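You operate a simulated robot arm through the tools that you are given. There is no shell and no other tool. Be economical: measure what you need, move in short steps, check, and stop when the job is done.

Carry out the task below with a simulated robot arm. There is one attempt and no reset: what you move stays moved.

JOB
Run the cabinet up to the heat on the job card.
Fine: vent and door lever closed; wait till the display shows that heat.

Only the result counts: the job must be done as asked and must still hold three seconds after the hand-in. Knocking over, shifting, dropping, spilling or breaking anything else fails it.

ROBOT AND FRAMES
A 7-joint arm with a two-finger parallel gripper on a trunk, on a base that drives. Base frame: it is fixed to the floor where the robot stands at the start and does not move with it; the origin is under the middle of the robot, x ahead of it, y to its left, z up. Lengths are in mm, angles in rad, forces in N, time in s.
Its first joint turns from -2.601 to 2.601 rad. Places, roughly: ageing cabinet [1500, 200, 800]; cabinet switch [1100, 0, 800]; door lever [1100, 0, 1200]; vent slider [1100, 0, 700]. Payload 3.5 kg.
The tool frame sits at the grasp point between the pads (the TCP): z along the fingers, y along the line on which they close. The tips reach 23 mm beyond it. Largest opening 94 mm; finger width 38, thickness 10; the body of the gripper, 54 by 96 mm, starts 39 mm behind the TCP.
Orientation is that of the tool frame in the base frame, as [roll, pitch, yaw] about the fixed x, y, z axes, in that order (R = Rz(yaw) Ry(pitch) Rx(roll)). With the fingers straight down and closing along the base's y, the tool's x points along the base's -x, its y along +y and its z along -z.

CONTROLS
- The arm moves only by the tool jog_arm. Its argument "deltas" is one flat list of numbers, 7 for each row, row after row: the shift along the tool's x, y, z in mm, then the turn, a rotation vector about the tool's x, y, z in rad, then the finger opening in mm, from 0 to 94. In form: [tx, ty, tz, wx, wy, wz, fingers, tx, ty, tz, wx, wy, wz, fingers, ...]. A call has 1 to 20 rows; each row shifts and turns the commanded pose from where the row before left it, along the tool's axes as they then stand. Rows are played at 5 a second. More than 50 mm and 0.15 rad between two rows, or a gripper value outside its range, and nothing of the call is played. A pose out of reach is approached as far as the arm can. The call stops where the force on the tool passes 80 N (or 10 N more than at its start, if that is more) or the arm is blocked; 0.2 s more then pass. The fingers move at their own pace (about 153 mm/s each) and stop on an object; they squeeze with about 32 N. The grip force told is the motor's: it shows also when the fingers shut on nothing. Time passes only in rows, and 0.2 s behind the last, so rows that do not move let the fingers close. The reply holds the time, the measured pose of the TCP, the force on the tool along the base axes, the opening and the grip force, in the units named above and with some noise, with the torque about the TCP (base axes, N m) and any sound that the robot's microphone picked up.
- Cameras (640 x 400 px; columns grow to the right, rows downward): "scene" is now at [-242.4, 157.9, 1292.9]; the picture's right is [-0.36, -0.93, 0.00], its down [-0.30, 0.12, -0.95] and it looks along [0.88, -0.34, -0.33] (base axes); focal length 248 px, centre (320, 200). "wrist" rides on the gripper at [86, 16, -74] in the tool frame; the picture's right is [-0.18, 0.98, 0.00], its down [-0.58, -0.11, -0.81] and it looks along [-0.79, -0.15, 0.59] (tool axes); focal length 243 px, centre (320, 200). There is no depth. A picture from a camera that has moved, and an enlarged one, comes with that camera's place and axes in the base frame and with its lens.
- camera(camera): a new picture of that camera. No time passes.
- drive_base(legs): drives the robot by 1 to 6 legs, each [ahead, left, turn to the left] in mm, mm and rad, along the robot's own axes; the way and the turn of a leg run together, so that a leg with both is an arc; at most 1500 mm and 3.142 rad a leg. The arm and the cameras ride along, it lands a little off, and it stops where it bumps. It gives what a move gives.
- turn_head(pan, tilt): turns the head with the scene camera to pan (to the left, within 2.496 rad either way) and tilt (down, from -0.506 to 1.204), counted from straight ahead of the robot. It gives what a move gives.
- enlarge(camera, box): a new picture of the part [left, top, right, bottom] of that camera's present view, enlarged. No time passes.
- sign_off(): hands the job in; it is judged then, once.

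Work in short steps. Places have to be worked out from the pictures, the camera data and where the tool is seen: move nearer, look again, correct. Check each grasp and each placing, and mend what went wrong. You have 120 turns and 98 pictures in all, those below and enlarged ones among them. Open the gripper and draw the arm clear of the work before you hand the job in, unless the task says otherwise; then end with one line.

The tools are called after ">>>" as a command line: name --argument value ..., lists and objects as JSON in quotes. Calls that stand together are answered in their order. jog_arm: Moves the arm, as the interface text tells. Its arguments: {"type":"object","properties":{"deltas":{"type":"array","items":{"type":"number"}}},"required":["deltas"]} The other tools are called the same way: drive_base (legs) drives the base; turn_head (pan, tilt) turns the head that bears the scene camera; camera (camera) takes a picture; enlarge (camera, box) takes an enlarged picture of a part of a camera's view; sign_off () hands the job in.

At the start:

```text
clock: 0.0
ee_pos: [753.1, -245.6, 998.9]
orientation: [-3.141, -0.001, 3.141]
force: [0.1, 0.4, -0.7]
ft_torque: [-0.01, 0.02, 0.01]
finger_gap: 94.3
grasp_force: 0.0
robot x, y, heading: [0.4, 0.1, 0.001]
head pan, tilt: [-0.368, 0.332]
```

scene: 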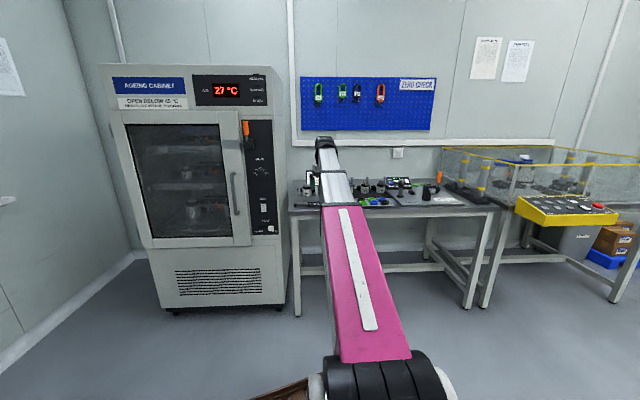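
wrist: 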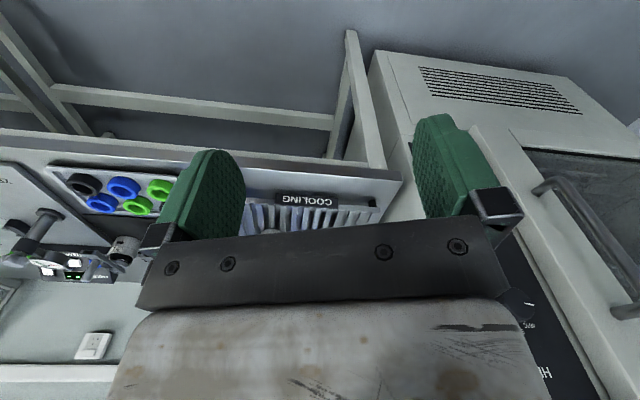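

The cabinet is at left in the scene view; its display reads 27 °C. I zoom on the cabinet panel and look for the job card.

>>> enlarge --camera "scene" --box '[180, 60, 300, 250]'

>>> enlarge --camera "scene" --box '[280, 140, 500, 220]'

>>> enlarge --camera "scene" --box '[440, 20, 560, 100]'

```text
2.11 times, centred on (240, 155) of scene
camera zoom: at [-242.4, 157.9, 1292.9], right [-0.36, -0.93, 0.0], down [-0.3, 0.12, -0.95], along [0.88, -0.34, -0.33], focal length 521 px, centre (488, 295)
```

zoom: 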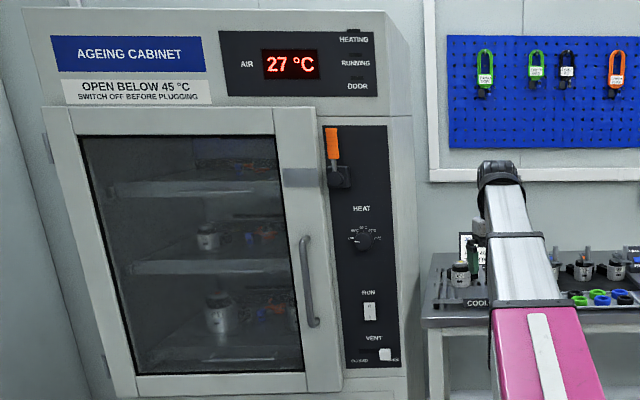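

```text
2.91 times, centred on (390, 180) of scene
camera zoom: at [-242.4, 157.9, 1292.9], right [-0.36, -0.93, 0.0], down [-0.3, 0.12, -0.95], along [0.88, -0.34, -0.33], focal length 720 px, centre (116, 258)
```

zoom: 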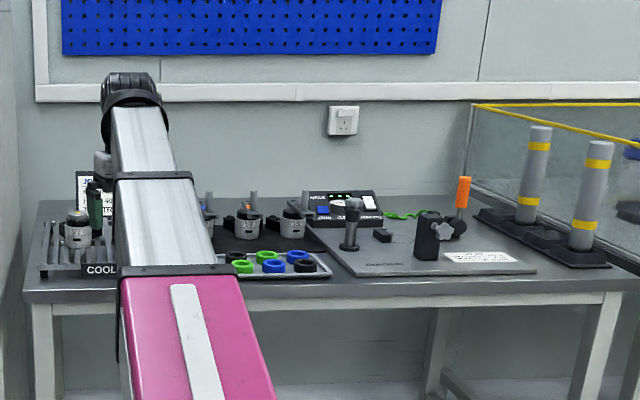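

```text
5.00 times, centred on (500, 60) of scene
camera zoom: at [-242.4, 157.9, 1292.9], right [-0.36, -0.93, 0.0], down [-0.3, 0.12, -0.95], along [0.88, -0.34, -0.33], focal length 1238 px, centre (-580, 900)
```

zoom: 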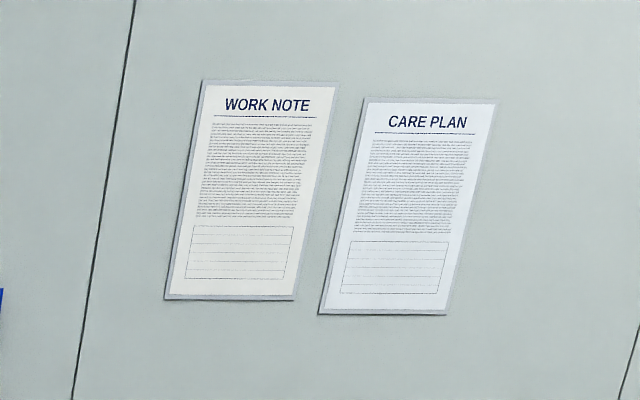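

The card stands on the bench behind the gripper ("JO…"). I swing the arm 250 mm to the left to uncover it.

>>> jog_arm --deltas '[0, 50, 0, 0, 0, 0, 94, 0, 50, 0, 0, 0, 0, 94, 0, 50, 0, 0, 0, 0, 94, 0, 50, 0, 0, 0, 0, 94, 0, 50, 0, 0, 0, 0, 94]'

>>> enlarge --camera "scene" --box '[280, 160, 360, 210]'

>>> camera --camera "wrist"

```text
clock: 1.2
ee_pos: [751.4, 3.8, 999.2]
orientation: [-3.141, 0.001, 3.139]
force: [-1.0, 0.9, 0.3]
ft_torque: [-0.02, 0.0, 0.02]
finger_gap: 94.3
grasp_force: 0.1
robot x, y, heading: [-1.2, -0.1, 0.001]
head pan, tilt: [-0.368, 0.332]
```

```text
8.00 times, centred on (320, 185) of scene
camera zoom: at [-242.3, 158.0, 1292.9], right [-0.36, -0.93, 0.0], down [-0.3, 0.12, -0.95], along [0.88, -0.34, -0.33], focal length 1980 px, centre (320, 320)
```

zoom: 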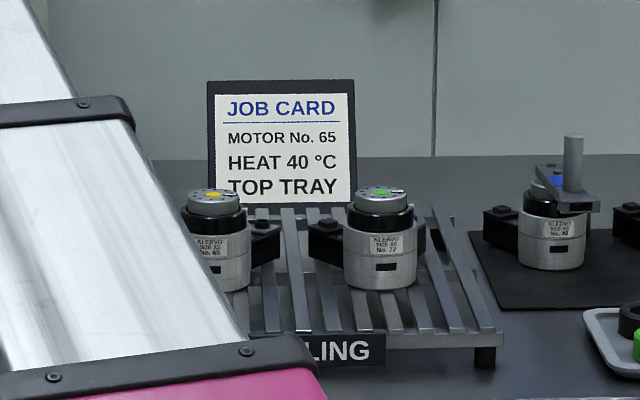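

```text
91 pictures are left
camera wrist: at [665.1, 20.8, 1074.7], right [0.19, 0.98, 0.0], down [0.58, -0.11, 0.81], along [0.79, -0.15, -0.59], focal length 243 px, centre (320, 200)
```

wrist: 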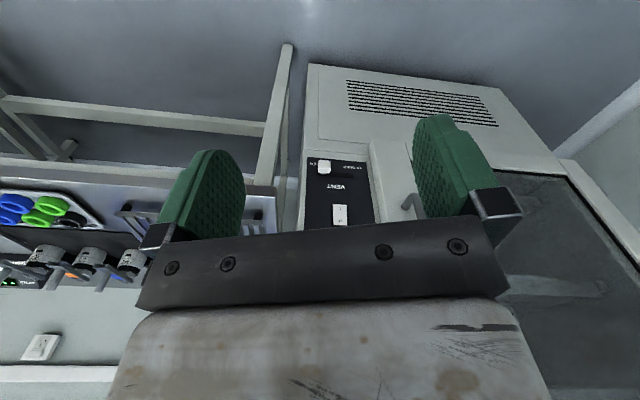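

The card says 40 °C. Now a closer look at the control panel and the wall socket.

>>> camera --camera "scene"

>>> enlarge --camera "scene" --box '[230, 110, 290, 180]'

>>> enlarge --camera "scene" --box '[230, 170, 290, 250]'

>>> enlarge --camera "scene" --box '[100, 70, 280, 120]'

```text
90 pictures are left
camera scene: at [-242.3, 158.0, 1292.9], right [-0.36, -0.93, 0.0], down [-0.3, 0.12, -0.95], along [0.88, -0.34, -0.33], focal length 248 px, centre (320, 200)
```

scene: 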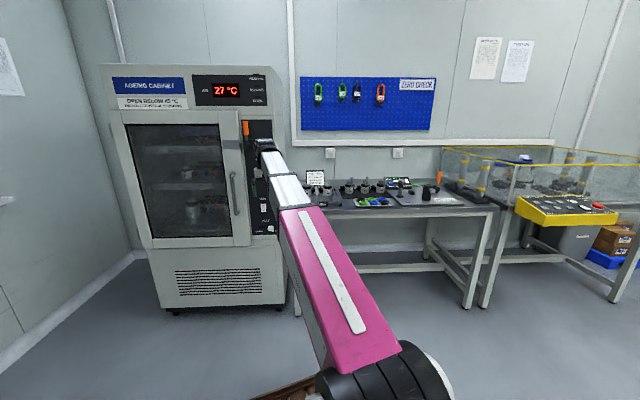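

```text
5.71 times, centred on (260, 145) of scene
camera zoom: at [-242.3, 158.0, 1292.9], right [-0.36, -0.93, 0.0], down [-0.3, 0.12, -0.95], along [0.88, -0.34, -0.33], focal length 1415 px, centre (663, 514)
```

zoom: 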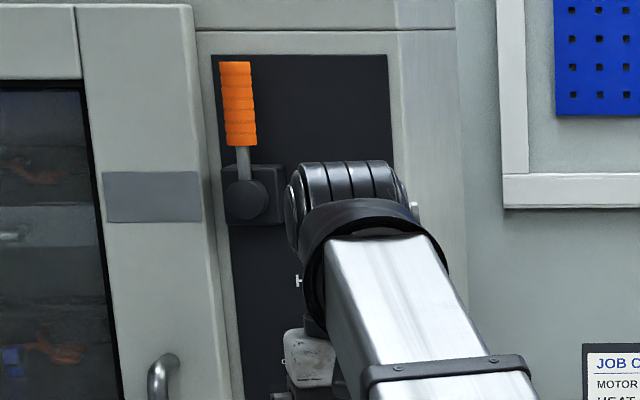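

```text
5.00 times, centred on (260, 210) of scene
camera zoom: at [-242.3, 158.0, 1292.9], right [-0.36, -0.93, 0.0], down [-0.3, 0.12, -0.95], along [0.88, -0.34, -0.33], focal length 1238 px, centre (620, 150)
```

zoom: 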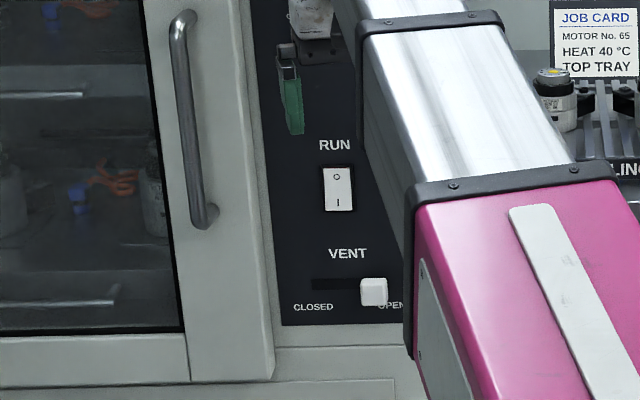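

```text
3.56 times, centred on (190, 95) of scene
camera zoom: at [-242.3, 158.0, 1292.9], right [-0.36, -0.93, 0.0], down [-0.3, 0.12, -0.95], along [0.88, -0.34, -0.33], focal length 880 px, centre (782, 573)
```

zoom: 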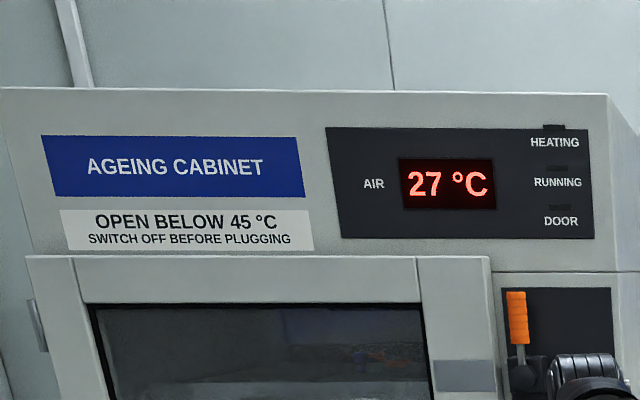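

Lever is upright (the door plate to its left suggests closed = lever laid left), vent is at OPEN, and the rocker must be pressed at I. I move the arm back right and zoom in on the knob.

>>> jog_arm --deltas '[0, -50, 0, 0, 0, 0, 0, 0, -50, 0, 0, 0, 0, 0, 0, -50, 0, 0, 0, 0, 0, 0, -50, 0, 0, 0, 0, 0, 0, -50, 0, 0, 0, 0, 0, 0, -50, 0, 0, 0, 0, 0, 0, -50, 0, 0, 0, 0, 0]'

>>> enlarge --camera "scene" --box '[240, 150, 280, 180]'

>>> enlarge --camera "scene" --box '[230, 110, 310, 240]'

```text
clock: 2.8
ee_pos: [754.0, -346.8, 999.6]
orientation: [-3.141, -0.002, 3.141]
force: [-0.2, -0.5, 0.0]
ft_torque: [-0.04, 0.01, -0.02]
finger_gap: 0.0
grasp_force: 32.3
robot x, y, heading: [-1.3, -1.6, 0.001]
head pan, tilt: [-0.368, 0.332]
```

```text
13.33 times, centred on (260, 165) of scene
camera zoom: at [-242.5, 157.8, 1292.9], right [-0.36, -0.93, 0.0], down [-0.3, 0.12, -0.95], along [0.88, -0.34, -0.33], focal length 3301 px, centre (1120, 667)
```

zoom: 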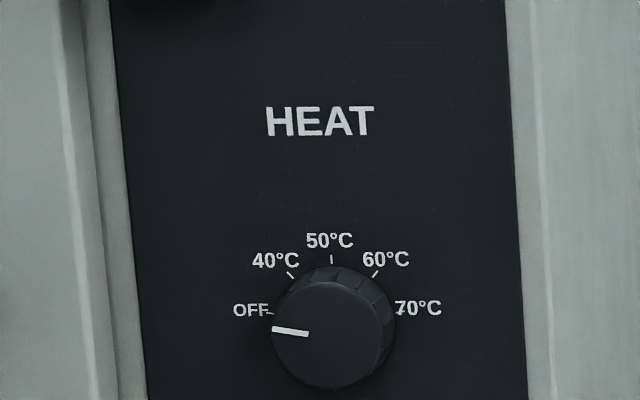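

```text
3.08 times, centred on (270, 175) of scene
camera zoom: at [-242.5, 157.8, 1292.9], right [-0.36, -0.93, 0.0], down [-0.3, 0.12, -0.95], along [0.88, -0.34, -0.33], focal length 762 px, centre (474, 277)
```

zoom: 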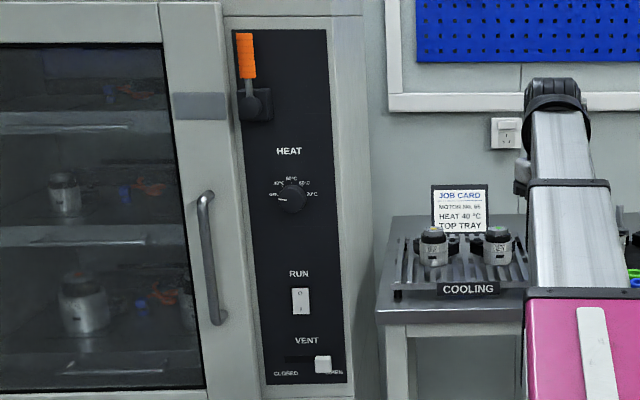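

The knob points to OFF; 40 °C is 45° clockwise from it. From the two views I put the panel at x≈1120, rocker (y −20, z 779), vent knob (−46, 659), heat knob (−16, 983), lever pivot (41, 1141). I turn the tool to point forward while moving it left.

>>> jog_arm --deltas '[0, 30, 0, 0, -0.1428, 0, 0, 0, 30, 0, 0, -0.1428, 0, 0, 0, 30, 0, 0, -0.1428, 0, 0, 0, 30, 0, 0, -0.1428, 0, 0, 0, 30, 0, 0, -0.1428, 0, 0, 0, 30, 0, 0, -0.1428, 0, 0, 0, 30, 0, 0, -0.1428, 0, 0, 0, 30, 0, 0, -0.1428, 0, 0, 0, 30, 0, 0, -0.1428, 0, 0, 0, 30, 0, 0, -0.1428, 0, 0, 0, 30, 0, 0, -0.1428, 0, 0, 0, 0, 0, 0, 0, 0, 0]'

```text
clock: 5.4
ee_pos: [752.8, -14.7, 999.3]
orientation: [-0.087, 1.569, -0.084]
force: [0.3, 0.4, 0.8]
ft_torque: [0.01, 0.03, 0.03]
finger_gap: 0.0
grasp_force: 32.0
robot x, y, heading: [1.0, -3.7, 0.003]
head pan, tilt: [-0.368, 0.332]
```

The tool now points forward. I drive 200 mm ahead and 100 mm left, then look.

>>> drive_base --legs '[[200, 100, 0]]'

>>> turn_head --pan -0.2 --tilt 0.3

>>> camera --camera "scene"

>>> camera --camera "wrist"

```text
clock: 7.1
ee_pos: [955.4, 84.8, 1000.4]
orientation: [0.189, 1.57, 0.188]
force: [-0.5, -0.8, 0.1]
ft_torque: [0.02, 0.03, 0.02]
finger_gap: 0.2
grasp_force: 31.6
robot x, y, heading: [199.7, 100.1, -0.004]
head pan, tilt: [-0.368, 0.332]
```

```text
clock: 7.8
ee_pos: [956.6, 85.6, 999.6]
orientation: [-2.809, 1.57, -2.806]
force: [0.4, 0.1, -0.1]
ft_torque: [-0.02, 0.01, 0.01]
finger_gap: 0.0
grasp_force: 31.6
robot x, y, heading: [205.7, 101.7, 0.002]
head pan, tilt: [-0.201, 0.3]
```

```text
84 pictures are left
camera scene: at [-36.5, 273.3, 1295.8], right [-0.2, -0.98, 0.0], down [-0.29, 0.06, -0.96], along [0.94, -0.19, -0.3], focal length 248 px, centre (320, 200)
```

scene: 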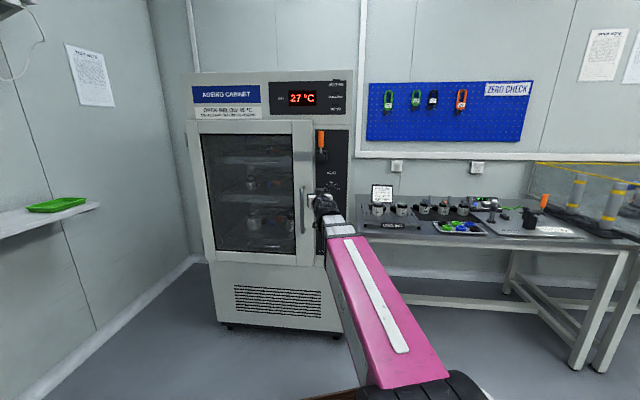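

```text
83 pictures are left
camera wrist: at [880.2, 101.5, 914.9], right [0.0, 0.98, 0.18], down [-0.81, -0.11, 0.58], along [0.59, -0.15, 0.79], focal length 243 px, centre (320, 200)
```

wrist: 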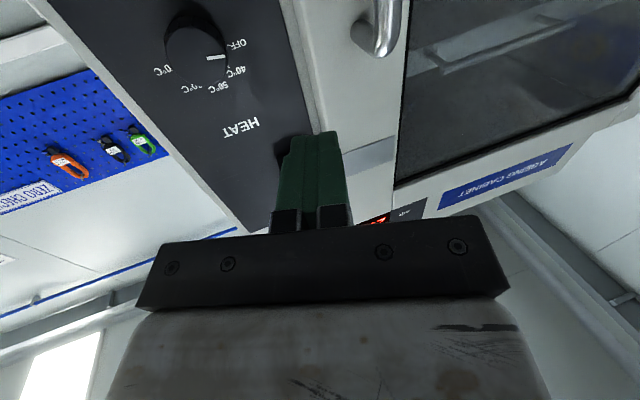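

The wrist view confirms the knob at about (y −13, z 983). I open the fingers and move in front of it.

>>> jog_arm --deltas '[9, -50, 0, 0, 0, 0, 80, 8, -49, 0, 0, 0, 0, 80, 0, 0, 40, 0, 0, 0, 80, 0, 0, 30, 0, 0, 0, 80, 0, 0, 0, 0, 0, 0, 80]'

>>> camera --camera "wrist"

>>> enlarge --camera "scene" --box '[290, 140, 370, 250]'

```text
refused: row 1 steps farther than a row can; nothing moved
```

```text
82 pictures are left
camera wrist: at [880.2, 101.5, 914.9], right [0.0, 0.98, 0.18], down [-0.81, -0.11, 0.58], along [0.59, -0.15, 0.79], focal length 243 px, centre (320, 200)
```

wrist: 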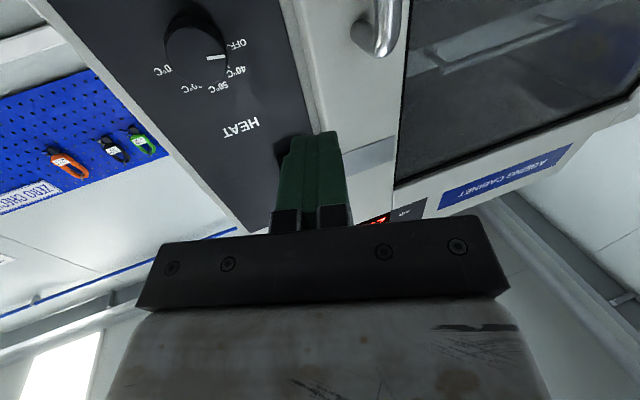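

```text
3.64 times, centred on (330, 195) of scene
camera zoom: at [-36.5, 273.3, 1295.8], right [-0.2, -0.98, 0.0], down [-0.29, 0.06, -0.96], along [0.94, -0.19, -0.3], focal length 900 px, centre (284, 218)
```

zoom: 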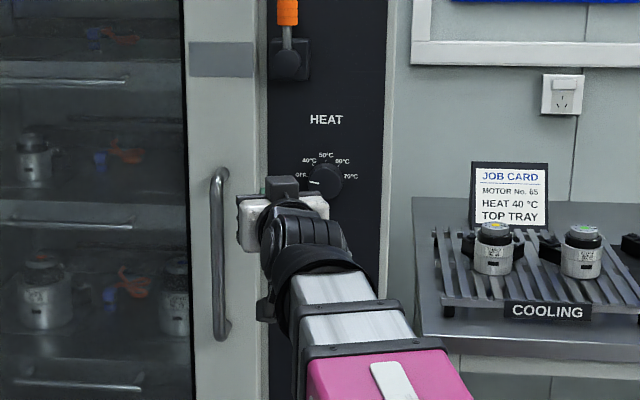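

The step was just over the limit; I resend it in smaller rows.

>>> jog_arm --deltas '[5, -33, 0, 0, 0, 0, 80, 5, -33, 0, 0, 0, 0, 80, 5, -32, 0, 0, 0, 0, 80, 0, 0, 40, 0, 0, 0, 80, 0, 0, 30, 0, 0, 0, 80, 0, 0, 0, 0, 0, 0, 80]'

>>> camera --camera "wrist"

>>> enlarge --camera "scene" --box '[290, 140, 370, 250]'

```text
clock: 9.2
ee_pos: [1024.1, -14.1, 985.0]
orientation: [0.556, 1.57, 0.558]
force: [0.9, 0.2, 0.2]
ft_torque: [0.0, 0.0, 0.02]
finger_gap: 79.8
grasp_force: 0.1
robot x, y, heading: [203.4, 102.3, -0.003]
head pan, tilt: [-0.201, 0.3]
```

```text
80 pictures are left
camera wrist: at [949.5, 1.9, 899.9], right [0.0, 0.98, 0.18], down [-0.81, -0.11, 0.58], along [0.59, -0.15, 0.79], focal length 243 px, centre (320, 200)
```

wrist: 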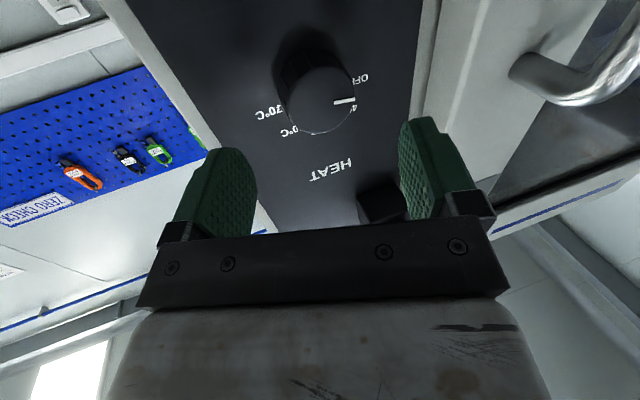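

```text
3.64 times, centred on (330, 195) of scene
camera zoom: at [-36.5, 273.3, 1295.9], right [-0.2, -0.98, 0.0], down [-0.29, 0.06, -0.96], along [0.94, -0.19, -0.3], focal length 900 px, centre (284, 218)
```

zoom: 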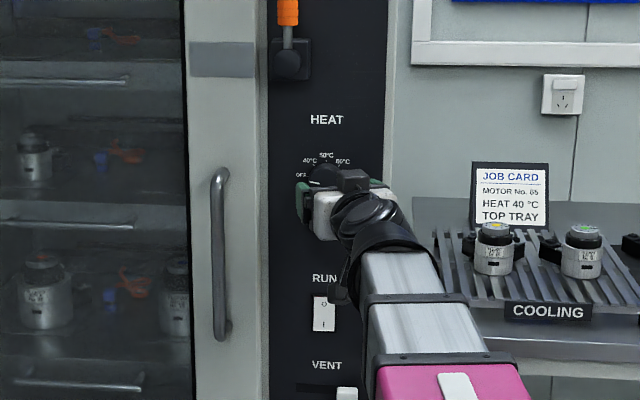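

Well aligned with the knob (face at x≈1092, z≈985). I advance 60 mm and close on it.

>>> jog_arm --deltas '[0, 0, 30, 0, 0, 0, 80, 0, 0, 30, 0, 0, 0, 80, 0, 0, 0, 0, 0, 0, 40, 0, 0, 0, 0, 0, 0, 30, 0, 0, 0, 0, 0, 0, 30]'

>>> camera --camera "wrist"

```text
clock: 10.4
ee_pos: [1081.6, -17.2, 985.0]
orientation: [0.066, 1.569, 0.059]
force: [-57.7, -42.7, -23.3]
ft_torque: [0.07, 0.94, -2.41]
finger_gap: 49.8
grasp_force: 44.6
robot x, y, heading: [203.0, 98.3, 0.001]
head pan, tilt: [-0.201, 0.3]
```

```text
78 pictures are left
camera wrist: at [1006.9, 0.0, 899.7], right [0.01, 0.98, 0.18], down [-0.81, -0.1, 0.58], along [0.59, -0.15, 0.79], focal length 243 px, centre (320, 200)
```

wrist: 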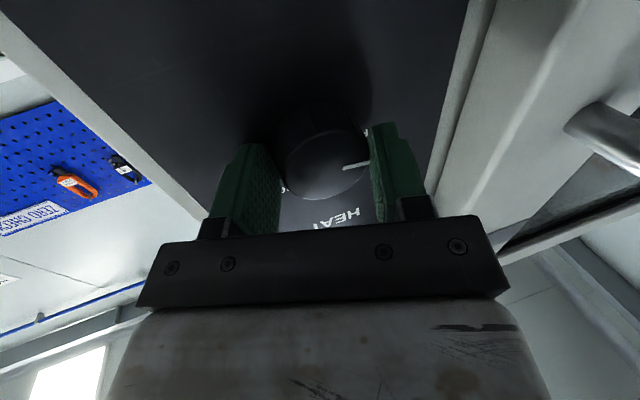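

Gripped (gap 50), but pressing on the panel and a bit off-centre. I back off 6 mm and shift toward −y to relieve the load.

>>> jog_arm --deltas '[0, -3, -4, 0, 0, 0, 40, 0, -1, -3, 0, 0, 0, 40, 0, 0, 0, 0, 0, 0, 40]'

```text
clock: 11.2
ee_pos: [1080.8, -15.9, 985.5]
orientation: [0.454, 1.569, 0.451]
force: [6.5, -22.3, -7.1]
ft_torque: [-0.03, -0.1, -1.74]
finger_gap: 49.8
grasp_force: 45.3
robot x, y, heading: [201.7, 98.4, 0.002]
head pan, tilt: [-0.201, 0.3]
```

Loads are lower. I turn the knob 45° clockwise about the tool axis.

>>> jog_arm --deltas '[0, -1, 0, 0, 0, 0.131, 40, 0, 0, 0, 0, 0, 0.131, 40, 0, 0, 0, 0, 0, 0.131, 40, 0, 0, 0, 0, 0, 0.131, 40, 0, 0, 0, 0, 0, 0.131, 40, 0, 0, 0, 0, 0, 0.131, 40, 0, 0, 0, 0, 0, 0, 40]'

>>> camera --camera "wrist"

```text
clock: 12.8
ee_pos: [1077.1, -16.8, 984.9]
orientation: [1.573, 0.781, 1.577]
force: [-21.2, 11.4, -3.1]
ft_torque: [0.06, 0.24, -0.52]
finger_gap: 47.3
grasp_force: 44.9
robot x, y, heading: [201.8, 102.4, 0.001]
head pan, tilt: [-0.201, 0.3]
```

```text
77 pictures are left
camera wrist: at [1001.2, 56.4, 936.9], right [0.0, 0.56, 0.83], down [-0.8, -0.49, 0.33], along [0.59, -0.66, 0.45], focal length 243 px, centre (320, 200)
```

wrist: 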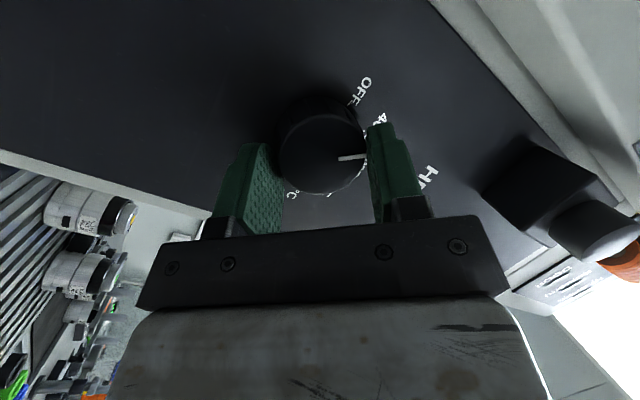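

The pointer has turned along and seems to be near 40. I open, back off and look closely.

>>> jog_arm --deltas '[0, 0, 0, 0, 0, 0, 80, 0, 0, 0, 0, 0, 0, 80, 0, 0, -40, 0, 0, 0, 80, 0, 0, -40, 0, 0, 0, 80]'

>>> camera --camera "wrist"

>>> enlarge --camera "wrist" --box '[250, 40, 410, 160]'

```text
clock: 13.8
ee_pos: [997.5, -18.7, 984.4]
orientation: [1.572, 0.783, 1.574]
force: [0.0, 0.3, -0.2]
ft_torque: [0.01, 0.01, 0.02]
finger_gap: 80.4
grasp_force: 0.1
robot x, y, heading: [200.3, 104.0, 0.003]
head pan, tilt: [-0.201, 0.3]
```

```text
76 pictures are left
camera wrist: at [923.0, 54.1, 935.8], right [0.0, 0.56, 0.83], down [-0.81, -0.49, 0.33], along [0.59, -0.67, 0.45], focal length 243 px, centre (320, 200)
```

wrist: 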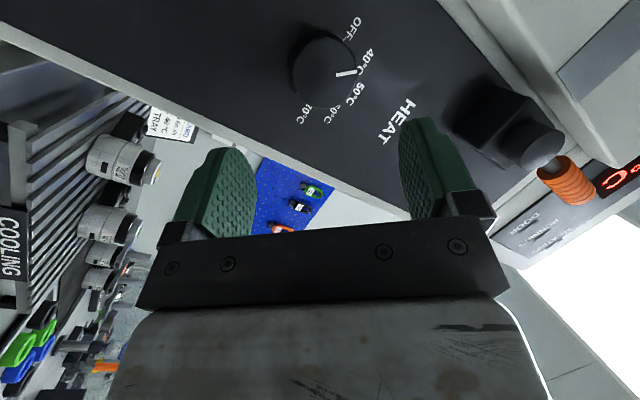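

```text
3.33 times, centred on (330, 100) of wrist
camera zoom: at [923.0, 54.1, 935.8], right [0.0, 0.56, 0.83], down [-0.81, -0.49, 0.33], along [0.59, -0.67, 0.45], focal length 809 px, centre (287, 533)
```

zoom: 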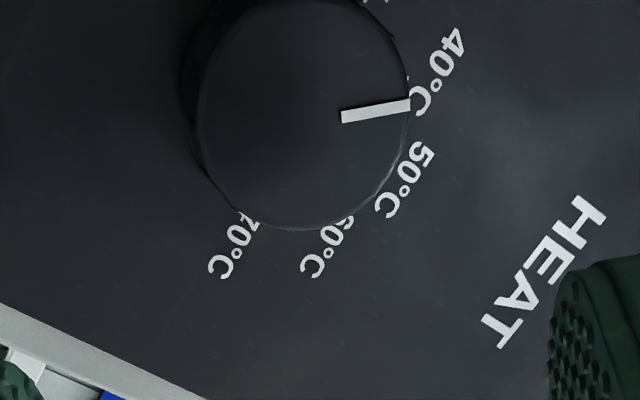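

Looks close to 40; I'll verify once the arm is out of the scene view. Next the lever: I level the roll, close the fingers and rise beside the handle (centre ≈ (1067, 41, 1226)).

>>> jog_arm --deltas '[0, 0, 0, 0, 0, -0.131, 0, 0, 0, 0, 0, 0, -0.131, 0, 0, 0, 0, 0, 0, -0.131, 0, 0, 0, 0, 0, 0, -0.131, 0, 0, 0, 0, 0, 0, -0.131, 0, 0, 0, 0, 0, 0, -0.131, 0, -48, 0, 0, 0, 0, 0, 0, -48, 0, 0, 0, 0, 0, 0, -48, 0, 0, 0, 0, 0, 0, -48, 0, 0, 0, 0, 0, 0, -48, 5, 0, 0, 0, 0, 0, 0, 0, 0, 0, 0, 0, 0]'

>>> camera --camera "scene"

>>> camera --camera "wrist"

>>> enlarge --camera "scene" --box '[310, 170, 350, 200]'

```text
clock: 16.4
ee_pos: [997.4, -11.7, 1227.3]
orientation: [3.121, 1.57, 3.126]
force: [0.2, -0.5, -0.5]
ft_torque: [-0.01, -0.01, -0.01]
finger_gap: 0.2
grasp_force: 32.1
robot x, y, heading: [201.9, 100.6, 0.002]
head pan, tilt: [-0.201, 0.3]
```

```text
74 pictures are left
camera scene: at [-36.5, 273.3, 1295.9], right [-0.2, -0.98, 0.0], down [-0.29, 0.06, -0.96], along [0.94, -0.19, -0.3], focal length 248 px, centre (320, 200)
```

scene: 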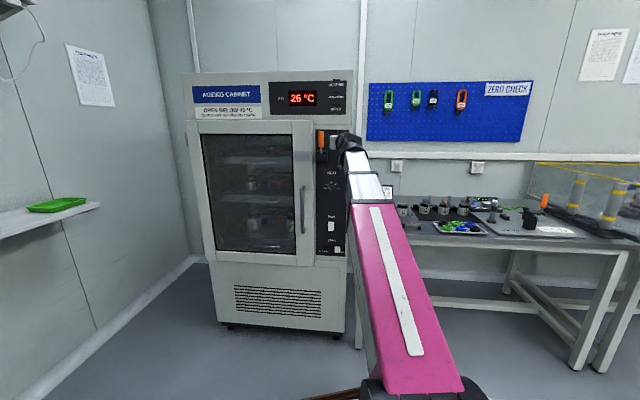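

```text
73 pictures are left
camera wrist: at [923.2, 3.7, 1140.4], right [0.0, 0.98, 0.18], down [-0.81, -0.11, 0.58], along [0.59, -0.15, 0.79], focal length 243 px, centre (320, 200)
```

wrist: 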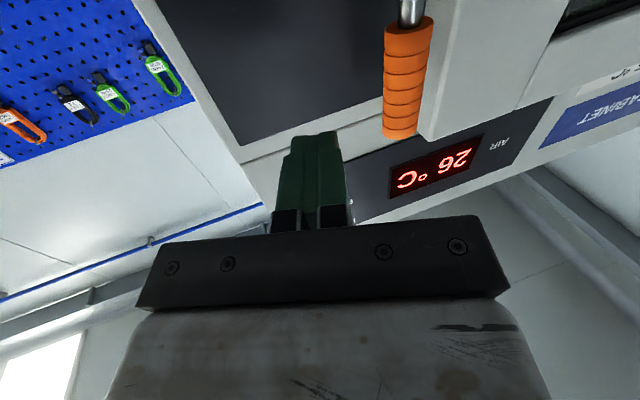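

```text
13.33 times, centred on (330, 185) of scene
camera zoom: at [-36.5, 273.3, 1295.9], right [-0.2, -0.98, 0.0], down [-0.29, 0.06, -0.96], along [0.94, -0.19, -0.3], focal length 3301 px, centre (187, 400)
```

zoom: 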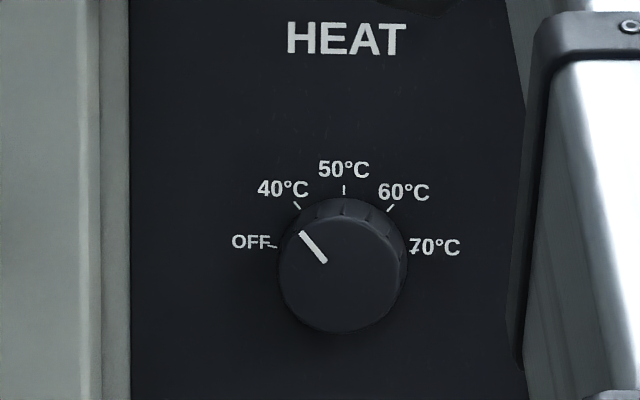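

The knob is at 40 °C. Handle centre again at (1067, 41, 1226). I advance so the tips reach x≈1075 and push the handle left along its arc, first half.

>>> jog_arm --deltas '[0, 0, 30, 0, 0, 0, 0, 0, 0, 25, 0, 0, 0, 0, 3, 15, 0, 0, 0, 0, 0, 3, 14, 0, 0, 0, 0, 0, -2, 15, 0, 0, 0, 0, 0, -1, 14, 0, 0, 0, 0, 0, 3, 14, 0, 0, 0, 0, 0, 4, 14, 0, 0, 0, 0, 0]'

>>> camera --camera "wrist"

>>> enlarge --camera "scene" --box '[290, 100, 370, 180]'

```text
clock: 18.2
ee_pos: [1053.0, 74.6, 1215.4]
orientation: [2.855, 1.571, 2.855]
force: [-0.4, 0.5, 0.3]
ft_torque: [0.05, 0.0, 0.01]
finger_gap: 0.0
grasp_force: 32.1
robot x, y, heading: [201.3, 99.2, 0.005]
head pan, tilt: [-0.201, 0.3]
```

```text
71 pictures are left
camera wrist: at [978.2, 89.5, 1129.5], right [0.0, 0.98, 0.18], down [-0.81, -0.11, 0.58], along [0.59, -0.15, 0.79], focal length 243 px, centre (320, 200)
```

wrist: 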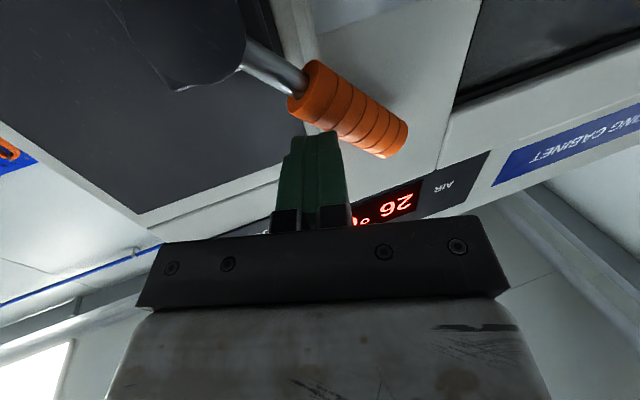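

```text
5.00 times, centred on (330, 140) of scene
camera zoom: at [-36.5, 273.4, 1295.9], right [-0.2, -0.98, 0.0], down [-0.29, 0.06, -0.96], along [0.94, -0.19, -0.3], focal length 1238 px, centre (270, 500)
```

zoom: 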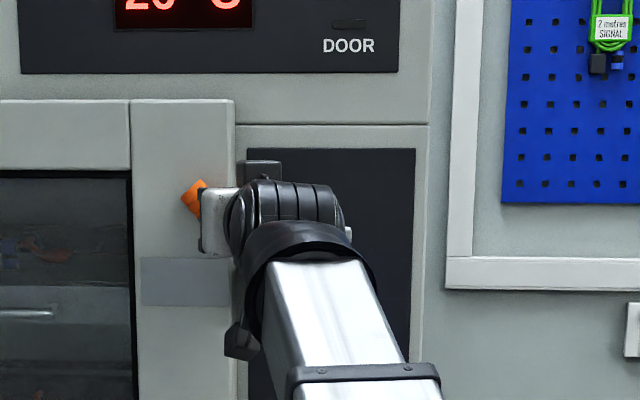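

The lever follows freely, about 45° over. I push the second half of the arc.

>>> jog_arm --deltas '[7, 12, 0, 0, 0, 0, 0, 8, 12, 0, 0, 0, 0, 0, 10, 9, 0, 0, 0, 0, 0, 10, 8, 0, 0, 0, 0, 0, 8, 4, 0, 0, 0, 0, 0, 6, 1, 0, 0, 0, 0, 0]'

>>> camera --camera "wrist"

>>> enlarge --camera "scene" --box '[290, 70, 370, 180]'

```text
clock: 19.6
ee_pos: [1053.5, 119.0, 1166.1]
orientation: [2.58, 1.57, 2.581]
force: [0.6, -0.3, 0.3]
ft_torque: [-0.02, 0.03, 0.01]
finger_gap: 0.0
grasp_force: 31.7
robot x, y, heading: [202.7, 99.6, -0.003]
head pan, tilt: [-0.201, 0.3]
```

```text
69 pictures are left
camera wrist: at [978.2, 135.8, 1080.5], right [0.0, 0.98, 0.18], down [-0.81, -0.11, 0.58], along [0.59, -0.15, 0.79], focal length 243 px, centre (320, 200)
```

wrist: 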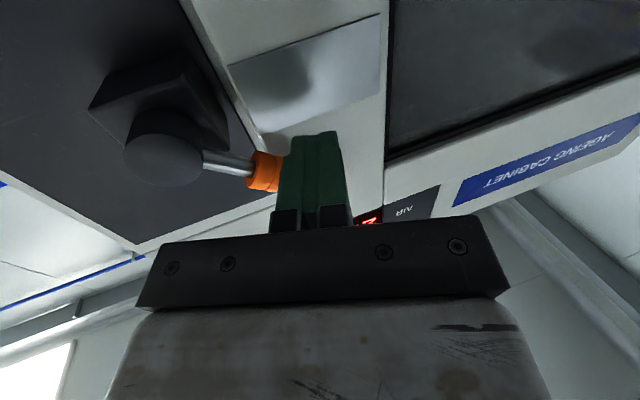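

```text
3.64 times, centred on (330, 125) of scene
camera zoom: at [-36.5, 273.3, 1295.9], right [-0.2, -0.98, 0.0], down [-0.29, 0.06, -0.96], along [0.94, -0.19, -0.3], focal length 900 px, centre (284, 473)
```

zoom: 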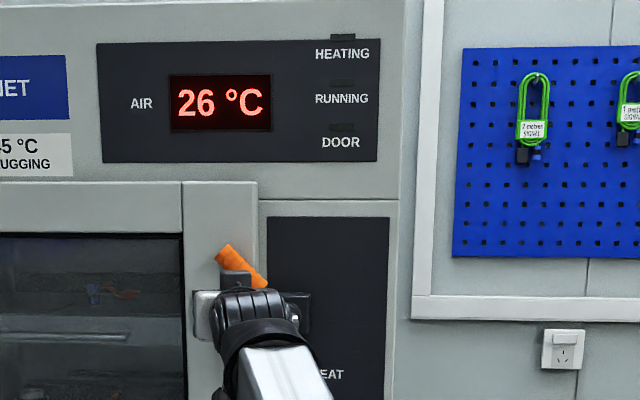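

The scene view shows the lever still at about 45° — the finger slipped in front of it. I back off, return to above the handle and look before going deeper.

>>> jog_arm --deltas '[0, 0, -30, 0, 0, 0, 0, 0, 0, -25, 0, 0, 0, 0, -30, -24, 0, 0, 0, 0, 0, -32, -24, 0, 0, 0, 0, 0, 0, 0, 0, 0, 0, 0, 0]'

>>> camera --camera "wrist"

>>> enlarge --camera "scene" --box '[290, 70, 370, 180]'

```text
clock: 20.8
ee_pos: [997.2, 72.3, 1229.1]
orientation: [0.255, 1.571, 0.253]
force: [-0.5, -0.3, 0.1]
ft_torque: [0.05, 0.0, -0.04]
finger_gap: 0.0
grasp_force: 32.1
robot x, y, heading: [204.5, 100.6, -0.0]
head pan, tilt: [-0.201, 0.3]
```

```text
67 pictures are left
camera wrist: at [922.2, 87.2, 1143.4], right [0.0, 0.98, 0.18], down [-0.81, -0.11, 0.58], along [0.59, -0.15, 0.79], focal length 243 px, centre (320, 200)
```

wrist: 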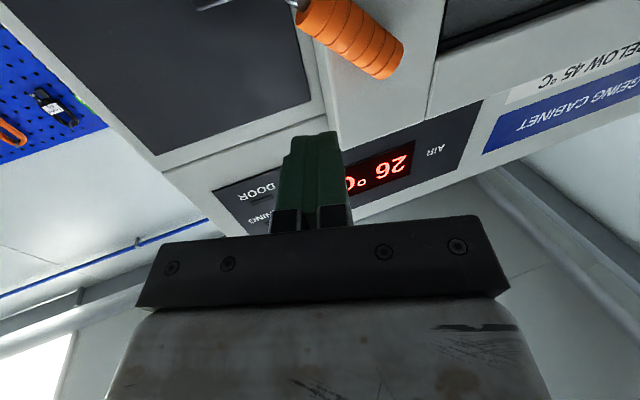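

```text
3.64 times, centred on (330, 125) of scene
camera zoom: at [-36.5, 273.3, 1295.9], right [-0.2, -0.98, 0.0], down [-0.29, 0.06, -0.96], along [0.94, -0.19, -0.3], focal length 900 px, centre (284, 473)
```

zoom: 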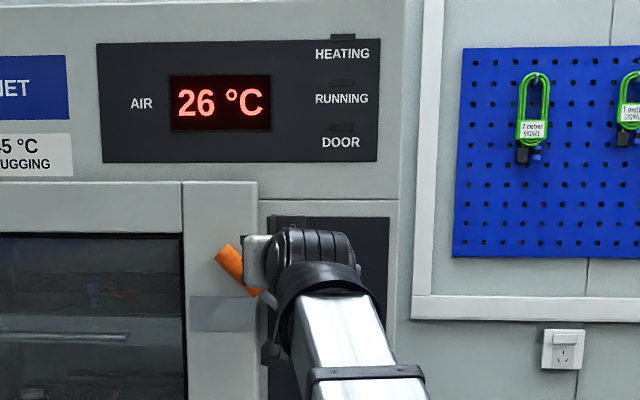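

The lever is still at ~45–50°; the door plate computes to x≈1120, so I can go deeper. I advance to tips at x≈1098 above the handle and repeat the push.

>>> jog_arm --deltas '[0, 0, 40, 0, 0, 0, 0, 0, 0, 38, 0, 0, 0, 0, 17, 13.5, 0, 0, 0, 0, 0, 8.5, 11.7, 0, 0, 0, 0, 0, 10.7, 10, 0, 0, 0, 0, 0]'

>>> camera --camera "wrist"

>>> enlarge --camera "scene" --box '[290, 70, 370, 180]'

```text
clock: 22.0
ee_pos: [1075.5, 106.9, 1191.9]
orientation: [1.983, 1.57, 1.984]
force: [0.3, 0.0, -0.7]
ft_torque: [0.01, 0.0, 0.0]
finger_gap: 0.2
grasp_force: 31.7
robot x, y, heading: [199.1, 99.4, -0.002]
head pan, tilt: [-0.201, 0.3]
```

```text
65 pictures are left
camera wrist: at [1001.1, 122.9, 1106.6], right [0.0, 0.98, 0.18], down [-0.81, -0.11, 0.58], along [0.59, -0.15, 0.79], focal length 243 px, centre (320, 200)
```

wrist: 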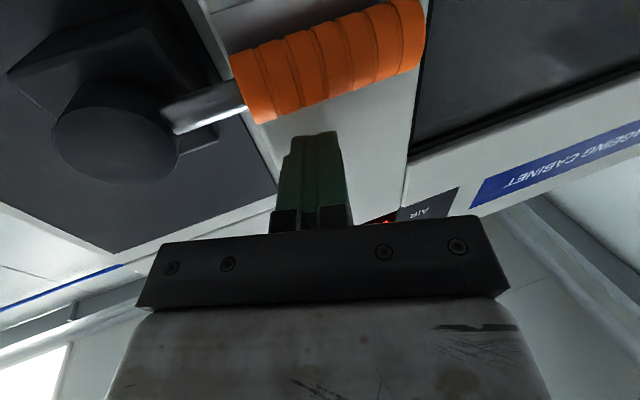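

```text
3.64 times, centred on (330, 125) of scene
camera zoom: at [-36.4, 273.4, 1295.9], right [-0.2, -0.98, 0.0], down [-0.29, 0.06, -0.96], along [0.94, -0.19, -0.3], focal length 900 px, centre (284, 473)
```

zoom: 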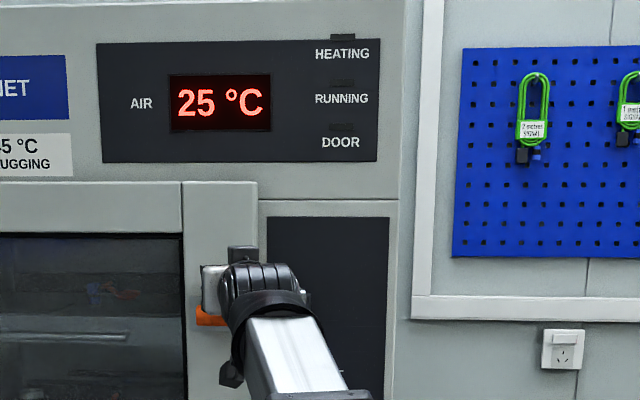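

The lever is now moving near horizontal. I push it the rest of the way.

>>> jog_arm --deltas '[12, 6, 0, 0, 0, 0, 0, 10, 4, 0, 0, 0, 0, 0, 6, 0, 0, 0, 0, 0, 0, 4, 0, 0, 0, 0, 0, 0]'

>>> camera --camera "wrist"

>>> enlarge --camera "scene" --box '[290, 70, 370, 180]'

```text
clock: 22.7
ee_pos: [1076.7, 111.5, 1180.4]
orientation: [-0.184, 1.536, -0.189]
force: [-10.6, -7.0, 21.8]
ft_torque: [-0.18, -0.27, -0.2]
finger_gap: 0.0
grasp_force: 32.3
robot x, y, heading: [202.5, 101.2, 0.004]
head pan, tilt: [-0.201, 0.3]
stopped in row 3: the force on the tool passed its limit at 87 N (the readings are from after the stop); the commanded pose is now the measured one
```

```text
63 pictures are left
camera wrist: at [1004.4, 127.9, 1092.6], right [0.0, 0.98, 0.18], down [-0.83, -0.1, 0.55], along [0.56, -0.14, 0.81], focal length 243 px, centre (320, 200)
```

wrist: 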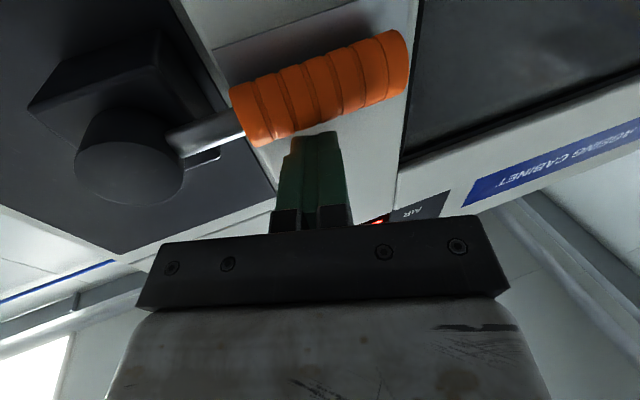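

```text
3.64 times, centred on (330, 125) of scene
camera zoom: at [-37.3, 272.8, 1295.7], right [-0.2, -0.98, 0.0], down [-0.29, 0.06, -0.96], along [0.94, -0.19, -0.29], focal length 900 px, centre (284, 473)
```

zoom: 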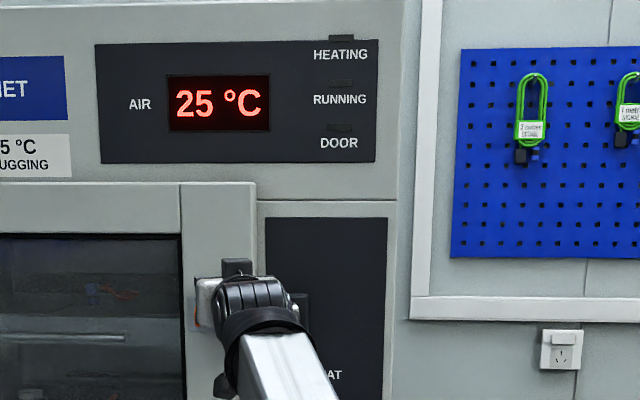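

A hard stop was met: the lever is at its end. I back off and check its position.

>>> jog_arm --deltas '[-4, 0, 0, 0, 0.035, 0, 0, 0, 0, -40, 0, 0, 0, 0, 0, 0, -40, 0, 0, 0, 0, 0, -45, 0, 0, 0, 0, 0, 0, -45, 0, 0, 0, 0, 0, 0, -45, 0, 0, 0, 0, 0, 0, -45, 0, 0, 0, 0, 0]'

>>> camera --camera "scene"

>>> enlarge --camera "scene" --box '[280, 70, 370, 270]'

>>> enlarge --camera "scene" --box '[290, 110, 370, 170]'

```text
clock: 24.3
ee_pos: [998.5, -66.2, 1182.6]
orientation: [-2.481, 1.562, -2.484]
force: [-0.5, 0.3, 0.6]
ft_torque: [-0.02, -0.01, -0.02]
finger_gap: 0.0
grasp_force: 32.1
robot x, y, heading: [200.7, 99.3, -0.002]
head pan, tilt: [-0.201, 0.3]
```

```text
61 pictures are left
camera scene: at [-36.3, 273.0, 1295.9], right [-0.2, -0.98, 0.0], down [-0.29, 0.06, -0.96], along [0.94, -0.19, -0.3], focal length 248 px, centre (320, 200)
```

scene: 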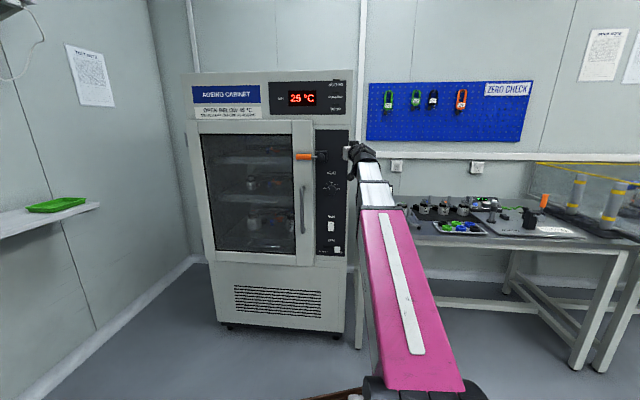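

```text
2.00 times, centred on (325, 170) of scene
camera zoom: at [-36.3, 273.0, 1295.9], right [-0.2, -0.98, 0.0], down [-0.29, 0.06, -0.96], along [0.94, -0.19, -0.3], focal length 495 px, centre (310, 260)
```

zoom: 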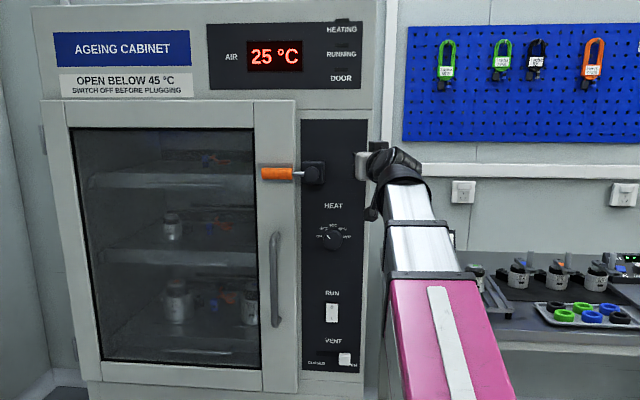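

```text
6.67 times, centred on (330, 140) of scene
camera zoom: at [-36.3, 273.0, 1295.9], right [-0.2, -0.98, 0.0], down [-0.29, 0.06, -0.96], along [0.94, -0.19, -0.3], focal length 1650 px, centre (253, 600)
```

zoom: 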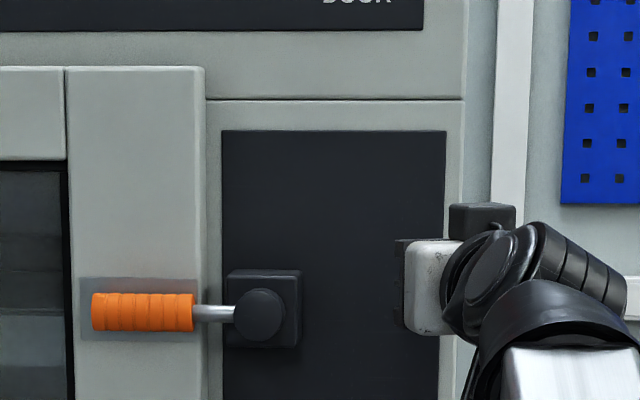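

The lever is closed. Next the vent: I roll the tool 90° (fingers closing vertically, camera on the left) and then descend toward the vent level in front of the panel.

>>> jog_arm --deltas '[0, 10, 0, 0, 0.009, 0.1428, 0, 0, 10, 0, 0, 0, 0.1428, 0, 0, 0, 0, 0, 0, 0.1428, 0, 0, 0, 0, 0, 0, 0.1428, 0, 0, 0, 0, 0, 0, 0.1428, 0, 0, 0, 0, 0, 0, 0.1428, 0, 0, 0, 0, 0, 0, 0.1428, 0, 0, 0, 0, 0, 0, 0.1428, 0, 0, 0, 0, 0, 0, 0.1428, 0, 0, 0, 0, 0, 0, 0.1428, 0, 0, 0, 0, 0, 0, 0.1428, 0, 0, -45, 0, 0, 0, 0, 0, 0, -45, 0, 0, 0, 0, 0, 0, -45, 0, 0, 0, 0, 0, 0, -45, 0, 0, 0, 0, 0, 0, -45, 0, 0, 0, 0, 0, 0, -45, 0, 0, 0, 0, 0]'

>>> camera --camera "wrist"

>>> camera --camera "scene"

```text
clock: 27.9
ee_pos: [991.8, -47.4, 914.3]
orientation: [1.587, 0.007, 1.567]
force: [-0.5, 0.2, 0.2]
ft_torque: [0.01, 0.02, 0.04]
finger_gap: 0.1
grasp_force: 31.8
robot x, y, heading: [201.3, 99.6, 0.003]
head pan, tilt: [-0.201, 0.3]
```

```text
58 pictures are left
camera wrist: at [918.4, 39.1, 932.4], right [0.02, -0.18, 0.98], down [-0.81, -0.58, -0.09], along [0.59, -0.8, -0.15], focal length 243 px, centre (320, 200)
```

wrist: 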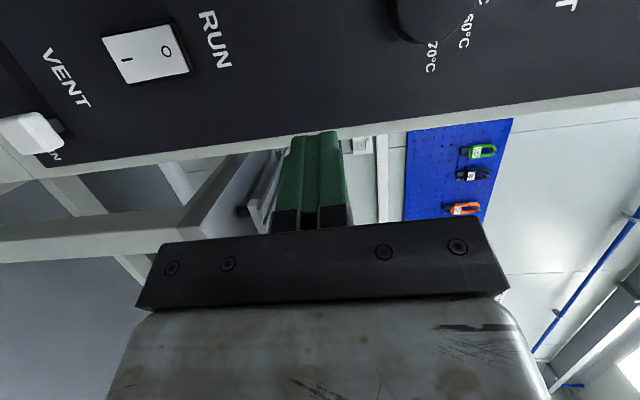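

```text
57 pictures are left
camera scene: at [-36.2, 273.1, 1295.9], right [-0.2, -0.98, 0.0], down [-0.29, 0.06, -0.96], along [0.94, -0.19, -0.3], focal length 248 px, centre (320, 200)
```

scene: 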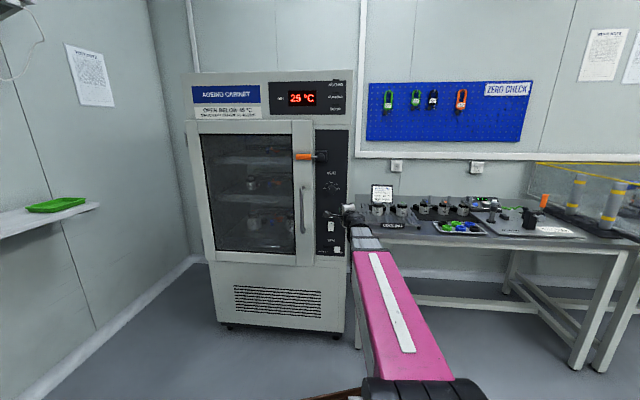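

Vent knob estimated at (1089, −52, 654), rocker centre (−20, 788) spanning z 756–820. I descend to vent level with fingers open.

>>> jog_arm --deltas '[-4, -45, 0, 0, 0, 0, 70, 0, -45, 0, 0, 0, 0, 70, 0, -45, 0, 0, 0, 0, 70, 0, -45, 0, 0, 0, 0, 70, 0, -40, 0, 0, 0, 0, 70, 0, -36, 0, 0, 0, 0, 70, 0, 0, 0, 0, 0, 0, 70]'

>>> camera --camera "wrist"

>>> enlarge --camera "scene" --box '[290, 160, 380, 270]'

```text
clock: 29.5
ee_pos: [988.1, -53.8, 658.5]
orientation: [1.587, 0.006, 1.569]
force: [-0.4, -0.3, 0.4]
ft_torque: [-0.01, -0.02, 0.03]
finger_gap: 69.7
grasp_force: 0.1
robot x, y, heading: [203.1, 100.7, 0.002]
head pan, tilt: [-0.201, 0.3]
```

```text
56 pictures are left
camera wrist: at [914.4, 32.9, 676.1], right [0.02, -0.18, 0.98], down [-0.81, -0.58, -0.09], along [0.59, -0.79, -0.15], focal length 243 px, centre (320, 200)
```

wrist: 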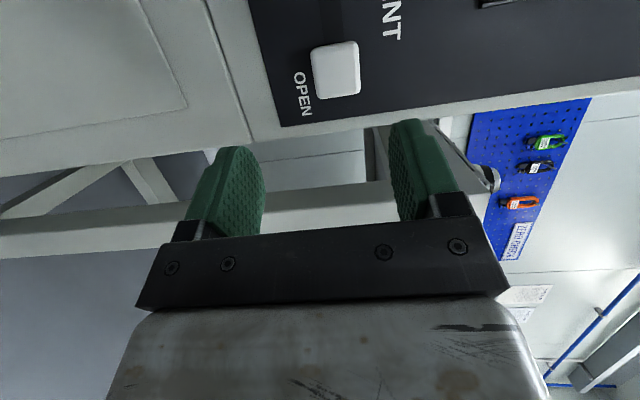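

```text
3.64 times, centred on (335, 215) of scene
camera zoom: at [-36.2, 273.1, 1295.9], right [-0.2, -0.98, 0.0], down [-0.29, 0.06, -0.96], along [0.94, -0.19, -0.3], focal length 900 px, centre (266, 146)
```

zoom: 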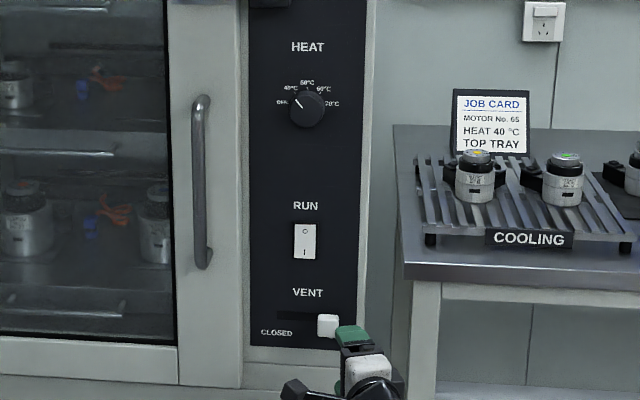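

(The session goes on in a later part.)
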